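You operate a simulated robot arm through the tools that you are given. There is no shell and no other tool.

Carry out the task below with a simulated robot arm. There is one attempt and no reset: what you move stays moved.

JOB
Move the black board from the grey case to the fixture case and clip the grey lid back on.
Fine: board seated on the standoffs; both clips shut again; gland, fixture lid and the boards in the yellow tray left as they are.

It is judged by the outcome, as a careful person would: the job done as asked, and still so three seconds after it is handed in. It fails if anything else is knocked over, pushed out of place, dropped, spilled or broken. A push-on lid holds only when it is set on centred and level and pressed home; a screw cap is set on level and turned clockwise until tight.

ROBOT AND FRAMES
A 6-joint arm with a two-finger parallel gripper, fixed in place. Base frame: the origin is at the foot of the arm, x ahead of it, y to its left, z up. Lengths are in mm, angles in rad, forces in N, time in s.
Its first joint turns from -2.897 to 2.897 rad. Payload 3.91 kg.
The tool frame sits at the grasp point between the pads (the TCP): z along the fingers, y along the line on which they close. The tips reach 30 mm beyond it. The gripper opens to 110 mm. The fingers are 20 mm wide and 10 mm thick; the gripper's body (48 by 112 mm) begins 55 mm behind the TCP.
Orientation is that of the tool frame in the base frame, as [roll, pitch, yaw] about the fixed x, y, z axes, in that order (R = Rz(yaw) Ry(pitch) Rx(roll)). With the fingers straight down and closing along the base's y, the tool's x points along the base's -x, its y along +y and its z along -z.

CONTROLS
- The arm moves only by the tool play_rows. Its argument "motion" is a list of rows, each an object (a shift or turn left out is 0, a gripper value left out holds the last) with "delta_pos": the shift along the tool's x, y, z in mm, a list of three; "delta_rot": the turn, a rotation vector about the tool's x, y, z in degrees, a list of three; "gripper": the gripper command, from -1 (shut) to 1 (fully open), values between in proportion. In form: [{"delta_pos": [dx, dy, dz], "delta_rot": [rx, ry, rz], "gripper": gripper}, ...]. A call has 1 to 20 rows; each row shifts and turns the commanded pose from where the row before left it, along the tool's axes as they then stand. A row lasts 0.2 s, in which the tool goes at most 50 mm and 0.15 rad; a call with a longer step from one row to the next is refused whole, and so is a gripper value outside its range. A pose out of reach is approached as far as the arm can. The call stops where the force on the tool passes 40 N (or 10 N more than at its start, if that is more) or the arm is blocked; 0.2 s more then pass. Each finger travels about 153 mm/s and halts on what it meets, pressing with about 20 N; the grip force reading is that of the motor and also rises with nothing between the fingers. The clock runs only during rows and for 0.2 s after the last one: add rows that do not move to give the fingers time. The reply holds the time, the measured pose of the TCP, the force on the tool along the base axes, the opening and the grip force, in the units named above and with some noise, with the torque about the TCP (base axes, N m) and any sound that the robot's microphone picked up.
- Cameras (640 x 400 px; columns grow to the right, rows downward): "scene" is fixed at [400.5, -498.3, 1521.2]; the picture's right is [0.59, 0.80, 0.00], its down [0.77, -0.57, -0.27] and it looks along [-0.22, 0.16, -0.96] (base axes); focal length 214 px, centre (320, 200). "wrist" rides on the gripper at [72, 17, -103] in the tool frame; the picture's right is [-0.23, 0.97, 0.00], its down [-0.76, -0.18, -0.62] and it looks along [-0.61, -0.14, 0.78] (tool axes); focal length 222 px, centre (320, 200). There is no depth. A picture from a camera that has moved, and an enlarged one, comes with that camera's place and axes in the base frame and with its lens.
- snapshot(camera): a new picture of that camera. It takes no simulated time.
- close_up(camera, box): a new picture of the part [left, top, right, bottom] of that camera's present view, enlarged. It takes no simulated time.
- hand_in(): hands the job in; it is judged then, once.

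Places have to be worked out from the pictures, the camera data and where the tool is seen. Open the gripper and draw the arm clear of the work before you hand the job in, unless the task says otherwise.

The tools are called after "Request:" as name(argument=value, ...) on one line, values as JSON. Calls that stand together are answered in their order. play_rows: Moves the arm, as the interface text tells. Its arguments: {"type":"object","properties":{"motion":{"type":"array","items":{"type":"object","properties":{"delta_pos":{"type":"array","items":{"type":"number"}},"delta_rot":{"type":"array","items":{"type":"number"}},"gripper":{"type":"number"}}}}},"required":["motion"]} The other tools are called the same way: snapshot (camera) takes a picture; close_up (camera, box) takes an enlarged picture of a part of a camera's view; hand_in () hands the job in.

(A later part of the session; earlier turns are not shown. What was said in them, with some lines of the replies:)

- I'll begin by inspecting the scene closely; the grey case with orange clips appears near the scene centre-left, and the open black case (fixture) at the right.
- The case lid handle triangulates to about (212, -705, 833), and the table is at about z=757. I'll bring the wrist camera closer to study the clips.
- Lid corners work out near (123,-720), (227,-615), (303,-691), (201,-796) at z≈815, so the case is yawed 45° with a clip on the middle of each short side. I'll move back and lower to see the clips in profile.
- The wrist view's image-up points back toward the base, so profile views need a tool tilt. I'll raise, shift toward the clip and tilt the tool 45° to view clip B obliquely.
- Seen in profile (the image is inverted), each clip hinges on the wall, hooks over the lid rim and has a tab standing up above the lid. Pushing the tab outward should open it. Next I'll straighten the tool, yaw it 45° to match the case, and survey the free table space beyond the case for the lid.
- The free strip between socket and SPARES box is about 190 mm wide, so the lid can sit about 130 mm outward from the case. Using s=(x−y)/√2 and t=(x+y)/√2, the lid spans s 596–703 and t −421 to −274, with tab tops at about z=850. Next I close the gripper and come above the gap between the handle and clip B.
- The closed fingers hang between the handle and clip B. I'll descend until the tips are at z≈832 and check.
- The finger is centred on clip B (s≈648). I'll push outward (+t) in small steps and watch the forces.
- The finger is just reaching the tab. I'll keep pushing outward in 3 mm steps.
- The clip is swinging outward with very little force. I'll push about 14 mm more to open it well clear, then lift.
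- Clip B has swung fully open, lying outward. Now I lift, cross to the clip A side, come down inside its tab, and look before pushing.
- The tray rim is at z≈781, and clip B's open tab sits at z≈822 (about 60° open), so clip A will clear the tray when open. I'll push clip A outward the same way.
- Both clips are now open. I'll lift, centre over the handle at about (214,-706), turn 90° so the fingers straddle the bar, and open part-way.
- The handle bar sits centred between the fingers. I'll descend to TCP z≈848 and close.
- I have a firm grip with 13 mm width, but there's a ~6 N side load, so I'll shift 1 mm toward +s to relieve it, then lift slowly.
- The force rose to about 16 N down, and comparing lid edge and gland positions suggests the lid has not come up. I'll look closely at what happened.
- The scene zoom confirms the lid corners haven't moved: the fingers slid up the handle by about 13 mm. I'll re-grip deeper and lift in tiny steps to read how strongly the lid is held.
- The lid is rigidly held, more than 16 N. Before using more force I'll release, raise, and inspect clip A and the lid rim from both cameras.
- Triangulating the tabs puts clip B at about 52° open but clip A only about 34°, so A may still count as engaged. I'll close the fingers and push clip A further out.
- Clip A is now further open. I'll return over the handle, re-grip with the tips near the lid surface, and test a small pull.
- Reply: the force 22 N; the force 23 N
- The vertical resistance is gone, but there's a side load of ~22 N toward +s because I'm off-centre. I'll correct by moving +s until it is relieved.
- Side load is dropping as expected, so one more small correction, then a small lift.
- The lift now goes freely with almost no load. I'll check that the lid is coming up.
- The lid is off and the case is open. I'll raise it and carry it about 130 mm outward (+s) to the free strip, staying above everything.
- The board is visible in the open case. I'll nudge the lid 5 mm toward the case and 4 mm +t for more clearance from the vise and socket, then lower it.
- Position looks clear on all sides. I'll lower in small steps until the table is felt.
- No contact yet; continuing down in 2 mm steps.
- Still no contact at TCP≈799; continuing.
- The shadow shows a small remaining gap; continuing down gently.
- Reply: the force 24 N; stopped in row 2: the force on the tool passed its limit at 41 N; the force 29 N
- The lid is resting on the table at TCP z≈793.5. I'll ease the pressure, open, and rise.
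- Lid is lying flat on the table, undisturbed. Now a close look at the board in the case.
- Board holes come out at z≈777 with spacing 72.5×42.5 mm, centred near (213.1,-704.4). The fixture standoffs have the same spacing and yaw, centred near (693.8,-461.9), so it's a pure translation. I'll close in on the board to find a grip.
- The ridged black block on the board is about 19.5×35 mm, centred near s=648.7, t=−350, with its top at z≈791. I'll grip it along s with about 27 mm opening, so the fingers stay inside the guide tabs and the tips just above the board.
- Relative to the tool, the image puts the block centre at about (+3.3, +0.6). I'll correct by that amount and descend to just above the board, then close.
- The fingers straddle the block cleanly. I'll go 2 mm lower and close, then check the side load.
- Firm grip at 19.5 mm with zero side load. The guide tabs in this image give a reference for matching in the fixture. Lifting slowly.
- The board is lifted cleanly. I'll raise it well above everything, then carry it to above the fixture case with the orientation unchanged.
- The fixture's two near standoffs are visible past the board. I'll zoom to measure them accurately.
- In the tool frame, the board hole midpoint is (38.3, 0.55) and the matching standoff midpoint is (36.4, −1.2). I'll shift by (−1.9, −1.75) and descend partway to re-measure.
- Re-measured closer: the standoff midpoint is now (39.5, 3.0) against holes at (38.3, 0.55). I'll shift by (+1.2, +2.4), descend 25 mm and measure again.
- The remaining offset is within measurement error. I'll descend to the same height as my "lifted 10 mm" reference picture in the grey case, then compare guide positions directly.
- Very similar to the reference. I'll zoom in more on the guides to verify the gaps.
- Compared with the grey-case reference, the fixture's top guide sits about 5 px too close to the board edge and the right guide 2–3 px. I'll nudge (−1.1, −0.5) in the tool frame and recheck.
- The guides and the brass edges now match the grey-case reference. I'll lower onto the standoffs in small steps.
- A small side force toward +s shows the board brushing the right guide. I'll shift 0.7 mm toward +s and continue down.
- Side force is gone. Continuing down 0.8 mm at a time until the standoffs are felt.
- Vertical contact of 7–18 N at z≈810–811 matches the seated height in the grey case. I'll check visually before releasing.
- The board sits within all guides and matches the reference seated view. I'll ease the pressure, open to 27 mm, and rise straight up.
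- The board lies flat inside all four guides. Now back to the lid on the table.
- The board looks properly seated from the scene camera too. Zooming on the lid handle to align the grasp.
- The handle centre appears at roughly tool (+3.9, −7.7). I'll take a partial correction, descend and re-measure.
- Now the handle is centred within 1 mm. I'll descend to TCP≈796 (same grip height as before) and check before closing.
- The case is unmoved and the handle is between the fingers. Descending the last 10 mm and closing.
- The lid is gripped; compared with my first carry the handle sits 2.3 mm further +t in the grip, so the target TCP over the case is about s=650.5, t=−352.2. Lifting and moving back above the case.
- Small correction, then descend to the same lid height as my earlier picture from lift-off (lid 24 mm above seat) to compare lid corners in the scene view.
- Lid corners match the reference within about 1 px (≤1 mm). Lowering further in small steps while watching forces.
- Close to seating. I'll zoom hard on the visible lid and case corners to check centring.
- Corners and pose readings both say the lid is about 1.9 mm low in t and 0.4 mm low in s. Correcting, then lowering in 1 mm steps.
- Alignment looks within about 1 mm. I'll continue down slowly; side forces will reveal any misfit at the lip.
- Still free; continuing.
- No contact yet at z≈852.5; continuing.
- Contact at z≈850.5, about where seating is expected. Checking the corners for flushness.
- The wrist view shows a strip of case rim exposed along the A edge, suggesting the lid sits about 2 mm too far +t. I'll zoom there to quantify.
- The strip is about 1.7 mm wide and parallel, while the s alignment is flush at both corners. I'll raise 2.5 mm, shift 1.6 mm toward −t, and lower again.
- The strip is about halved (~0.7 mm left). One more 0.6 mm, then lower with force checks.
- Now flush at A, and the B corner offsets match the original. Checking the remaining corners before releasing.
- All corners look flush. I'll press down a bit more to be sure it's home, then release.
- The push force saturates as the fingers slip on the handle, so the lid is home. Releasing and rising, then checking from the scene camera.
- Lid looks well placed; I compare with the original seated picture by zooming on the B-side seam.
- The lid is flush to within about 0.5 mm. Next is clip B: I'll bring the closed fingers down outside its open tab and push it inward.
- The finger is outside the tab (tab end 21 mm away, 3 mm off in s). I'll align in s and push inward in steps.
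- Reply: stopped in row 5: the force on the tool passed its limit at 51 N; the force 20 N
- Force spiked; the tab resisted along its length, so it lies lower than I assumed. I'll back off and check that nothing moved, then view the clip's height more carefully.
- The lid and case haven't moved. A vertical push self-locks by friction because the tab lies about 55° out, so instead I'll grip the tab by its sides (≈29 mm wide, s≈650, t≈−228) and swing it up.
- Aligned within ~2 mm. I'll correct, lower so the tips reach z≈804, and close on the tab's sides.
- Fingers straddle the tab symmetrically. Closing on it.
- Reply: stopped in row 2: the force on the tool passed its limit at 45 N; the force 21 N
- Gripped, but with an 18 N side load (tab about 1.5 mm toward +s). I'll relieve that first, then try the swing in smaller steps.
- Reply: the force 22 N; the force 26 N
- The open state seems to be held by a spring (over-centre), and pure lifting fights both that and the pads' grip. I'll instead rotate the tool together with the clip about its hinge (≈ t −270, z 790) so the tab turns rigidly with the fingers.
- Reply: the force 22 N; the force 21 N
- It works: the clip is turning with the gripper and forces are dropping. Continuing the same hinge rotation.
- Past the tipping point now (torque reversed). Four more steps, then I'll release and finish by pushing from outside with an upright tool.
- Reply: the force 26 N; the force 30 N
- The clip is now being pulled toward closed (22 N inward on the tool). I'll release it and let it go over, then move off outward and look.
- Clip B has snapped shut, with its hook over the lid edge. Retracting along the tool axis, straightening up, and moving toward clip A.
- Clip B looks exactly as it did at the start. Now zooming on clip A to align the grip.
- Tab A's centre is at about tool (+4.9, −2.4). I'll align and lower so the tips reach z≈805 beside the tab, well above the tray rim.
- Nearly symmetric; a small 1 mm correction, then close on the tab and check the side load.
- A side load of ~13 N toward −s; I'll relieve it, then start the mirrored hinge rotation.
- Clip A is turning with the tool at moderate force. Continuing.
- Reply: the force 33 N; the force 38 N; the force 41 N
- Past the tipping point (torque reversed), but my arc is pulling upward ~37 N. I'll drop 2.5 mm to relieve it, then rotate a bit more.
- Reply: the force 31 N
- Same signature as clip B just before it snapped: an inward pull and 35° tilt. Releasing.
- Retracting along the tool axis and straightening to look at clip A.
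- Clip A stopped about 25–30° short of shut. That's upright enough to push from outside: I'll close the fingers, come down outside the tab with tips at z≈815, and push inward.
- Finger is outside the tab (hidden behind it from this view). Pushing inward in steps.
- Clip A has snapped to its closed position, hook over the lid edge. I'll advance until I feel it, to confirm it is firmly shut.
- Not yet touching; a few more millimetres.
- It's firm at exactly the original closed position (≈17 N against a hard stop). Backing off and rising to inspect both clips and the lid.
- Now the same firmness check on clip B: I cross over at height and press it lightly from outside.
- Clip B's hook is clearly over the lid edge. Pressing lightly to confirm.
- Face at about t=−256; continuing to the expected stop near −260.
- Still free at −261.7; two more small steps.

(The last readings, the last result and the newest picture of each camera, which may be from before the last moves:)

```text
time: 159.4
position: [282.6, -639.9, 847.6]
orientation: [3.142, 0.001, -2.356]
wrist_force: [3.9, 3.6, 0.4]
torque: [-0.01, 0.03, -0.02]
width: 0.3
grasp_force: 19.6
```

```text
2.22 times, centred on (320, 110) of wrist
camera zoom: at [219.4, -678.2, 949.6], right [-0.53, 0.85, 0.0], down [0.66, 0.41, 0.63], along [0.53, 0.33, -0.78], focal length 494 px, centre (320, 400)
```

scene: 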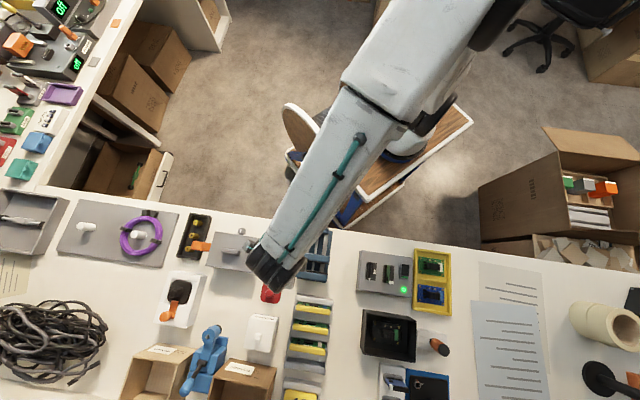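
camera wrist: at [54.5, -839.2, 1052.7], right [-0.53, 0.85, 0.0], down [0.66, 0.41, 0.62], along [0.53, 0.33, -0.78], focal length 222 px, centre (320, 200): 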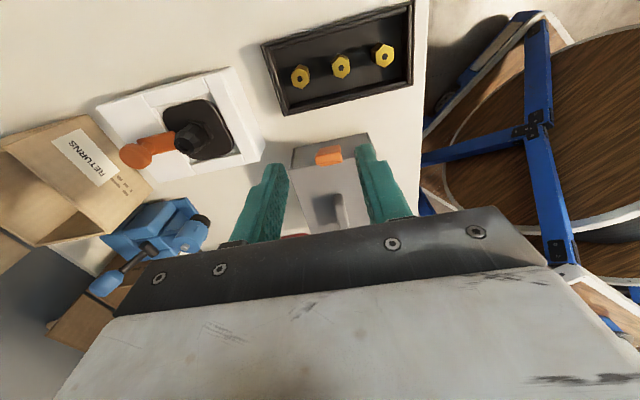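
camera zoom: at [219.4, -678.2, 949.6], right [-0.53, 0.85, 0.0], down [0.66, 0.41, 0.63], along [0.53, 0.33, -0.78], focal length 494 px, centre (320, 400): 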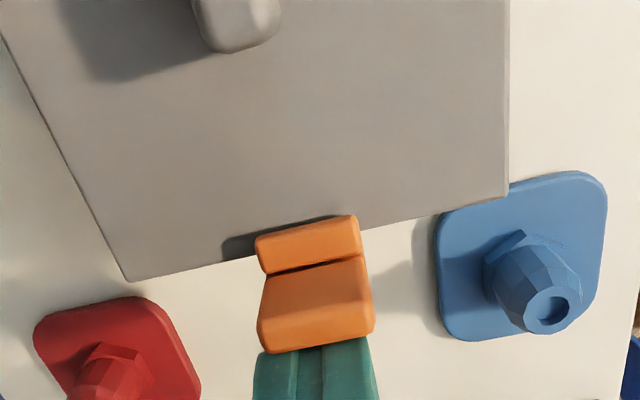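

Contact felt (5 N) at the closed position, and the hook is over the lid. One more millimetre for firmness, then withdraw clear.

Request:
play_rows(motion=[{"delta_pos": [1, 0, 0]}, {}])

Request:
play_rows(motion=[{"delta_pos": [-8, 0, 0]}, {"delta_pos": [-8, 0, -5]}, {"delta_pos": [0, 0, -40]}, {"delta_pos": [0, 0, -45]}, {"delta_pos": [0, 0, -45]}, {"delta_pos": [-30, 0, -30], "gripper": 0.5}, {"delta_pos": [-40, 25, -10]}, {"delta_pos": [-40, 25, 0]}, {"delta_pos": [-40, 25, 0]}, {"delta_pos": [-40, 25, 0]}, {}])

Request:
snapshot(camera="scene")

Request:
close_up(camera="scene", box=[160, 200, 320, 300])

Request:
close_up(camera="scene", box=[350, 300, 430, 370])

```text
time: 160.0
position: [281.5, -640.9, 846.4]
orientation: [3.141, 0.003, -2.356]
wrist_force: [7.7, 8.4, 1.5]
torque: [-0.04, 0.01, 0.03]
width: 0.0
grasp_force: 20.0
```

```text
time: 162.4
position: [357.9, -426.2, 1020.0]
orientation: [-3.139, 0.003, -2.356]
wrist_force: [-0.1, 0.5, -0.5]
torque: [-0.01, -0.02, 0.0]
width: 82.3
grasp_force: 0.0
```

```text
taken
```

scene: 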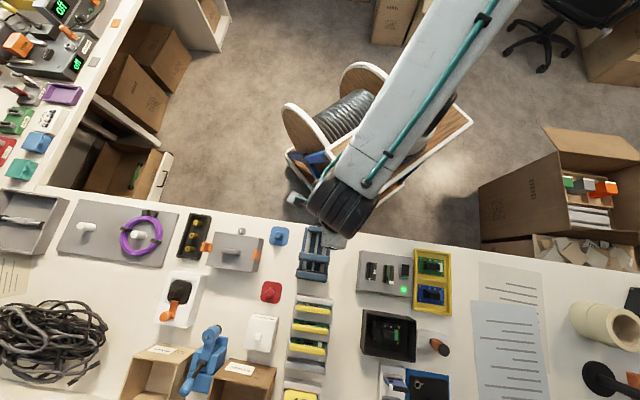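

```text
4.00 times, centred on (240, 250) of scene
camera zoom: at [400.5, -498.3, 1521.2], right [0.59, 0.8, 0.0], down [0.77, -0.57, -0.27], along [-0.22, 0.16, -0.96], focal length 858 px, centre (640, 0)
```

zoom: 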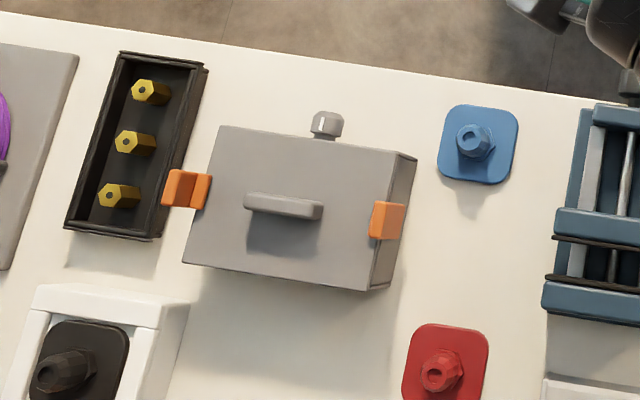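

```text
5.71 times, centred on (390, 335) of scene
camera zoom: at [400.5, -498.3, 1521.2], right [0.59, 0.8, 0.0], down [0.77, -0.57, -0.27], along [-0.22, 0.16, -0.96], focal length 1226 px, centre (-80, -571)
```

zoom: 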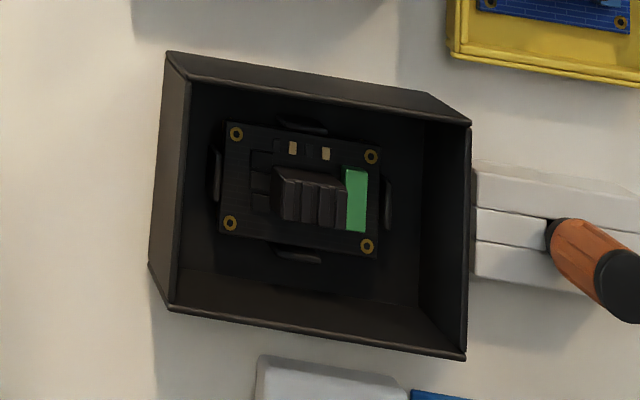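

The closed case matches its initial appearance: lid aligned, both clips shut, gland untouched. The board is seated on the fixture standoffs, and nothing else has moved. The gripper is open and clear, so I'm handing in.

Request:
hand_in()

```text
The job is handed in.
```

I moved the black board from the grey case to the fixture case, put the grey lid back on, and shut both clips. The job is handed in.

- **Board:** it came down on the fixture standoffs at the same height it had in the grey case. It lies level inside all four guide tabs, facing the same way as before.
- **Lid:** it went back on flush with the case, within about half a millimetre of where it started.
- **Clips:** both are hooked over the lid edge. Pressed from outside, each was solid at its closed position.
- **Everything else:** in the last pictures the grey case and its gland, the standoff tray and the nearby connectors look as they did at the start. So does what was in view of the yellow tray. I didn't touch the fixture lid.

The 40 N force stop tripped three times: once setting the lid on the table and twice at the first clip. The case and lid showed no movement in the pictures afterwards.
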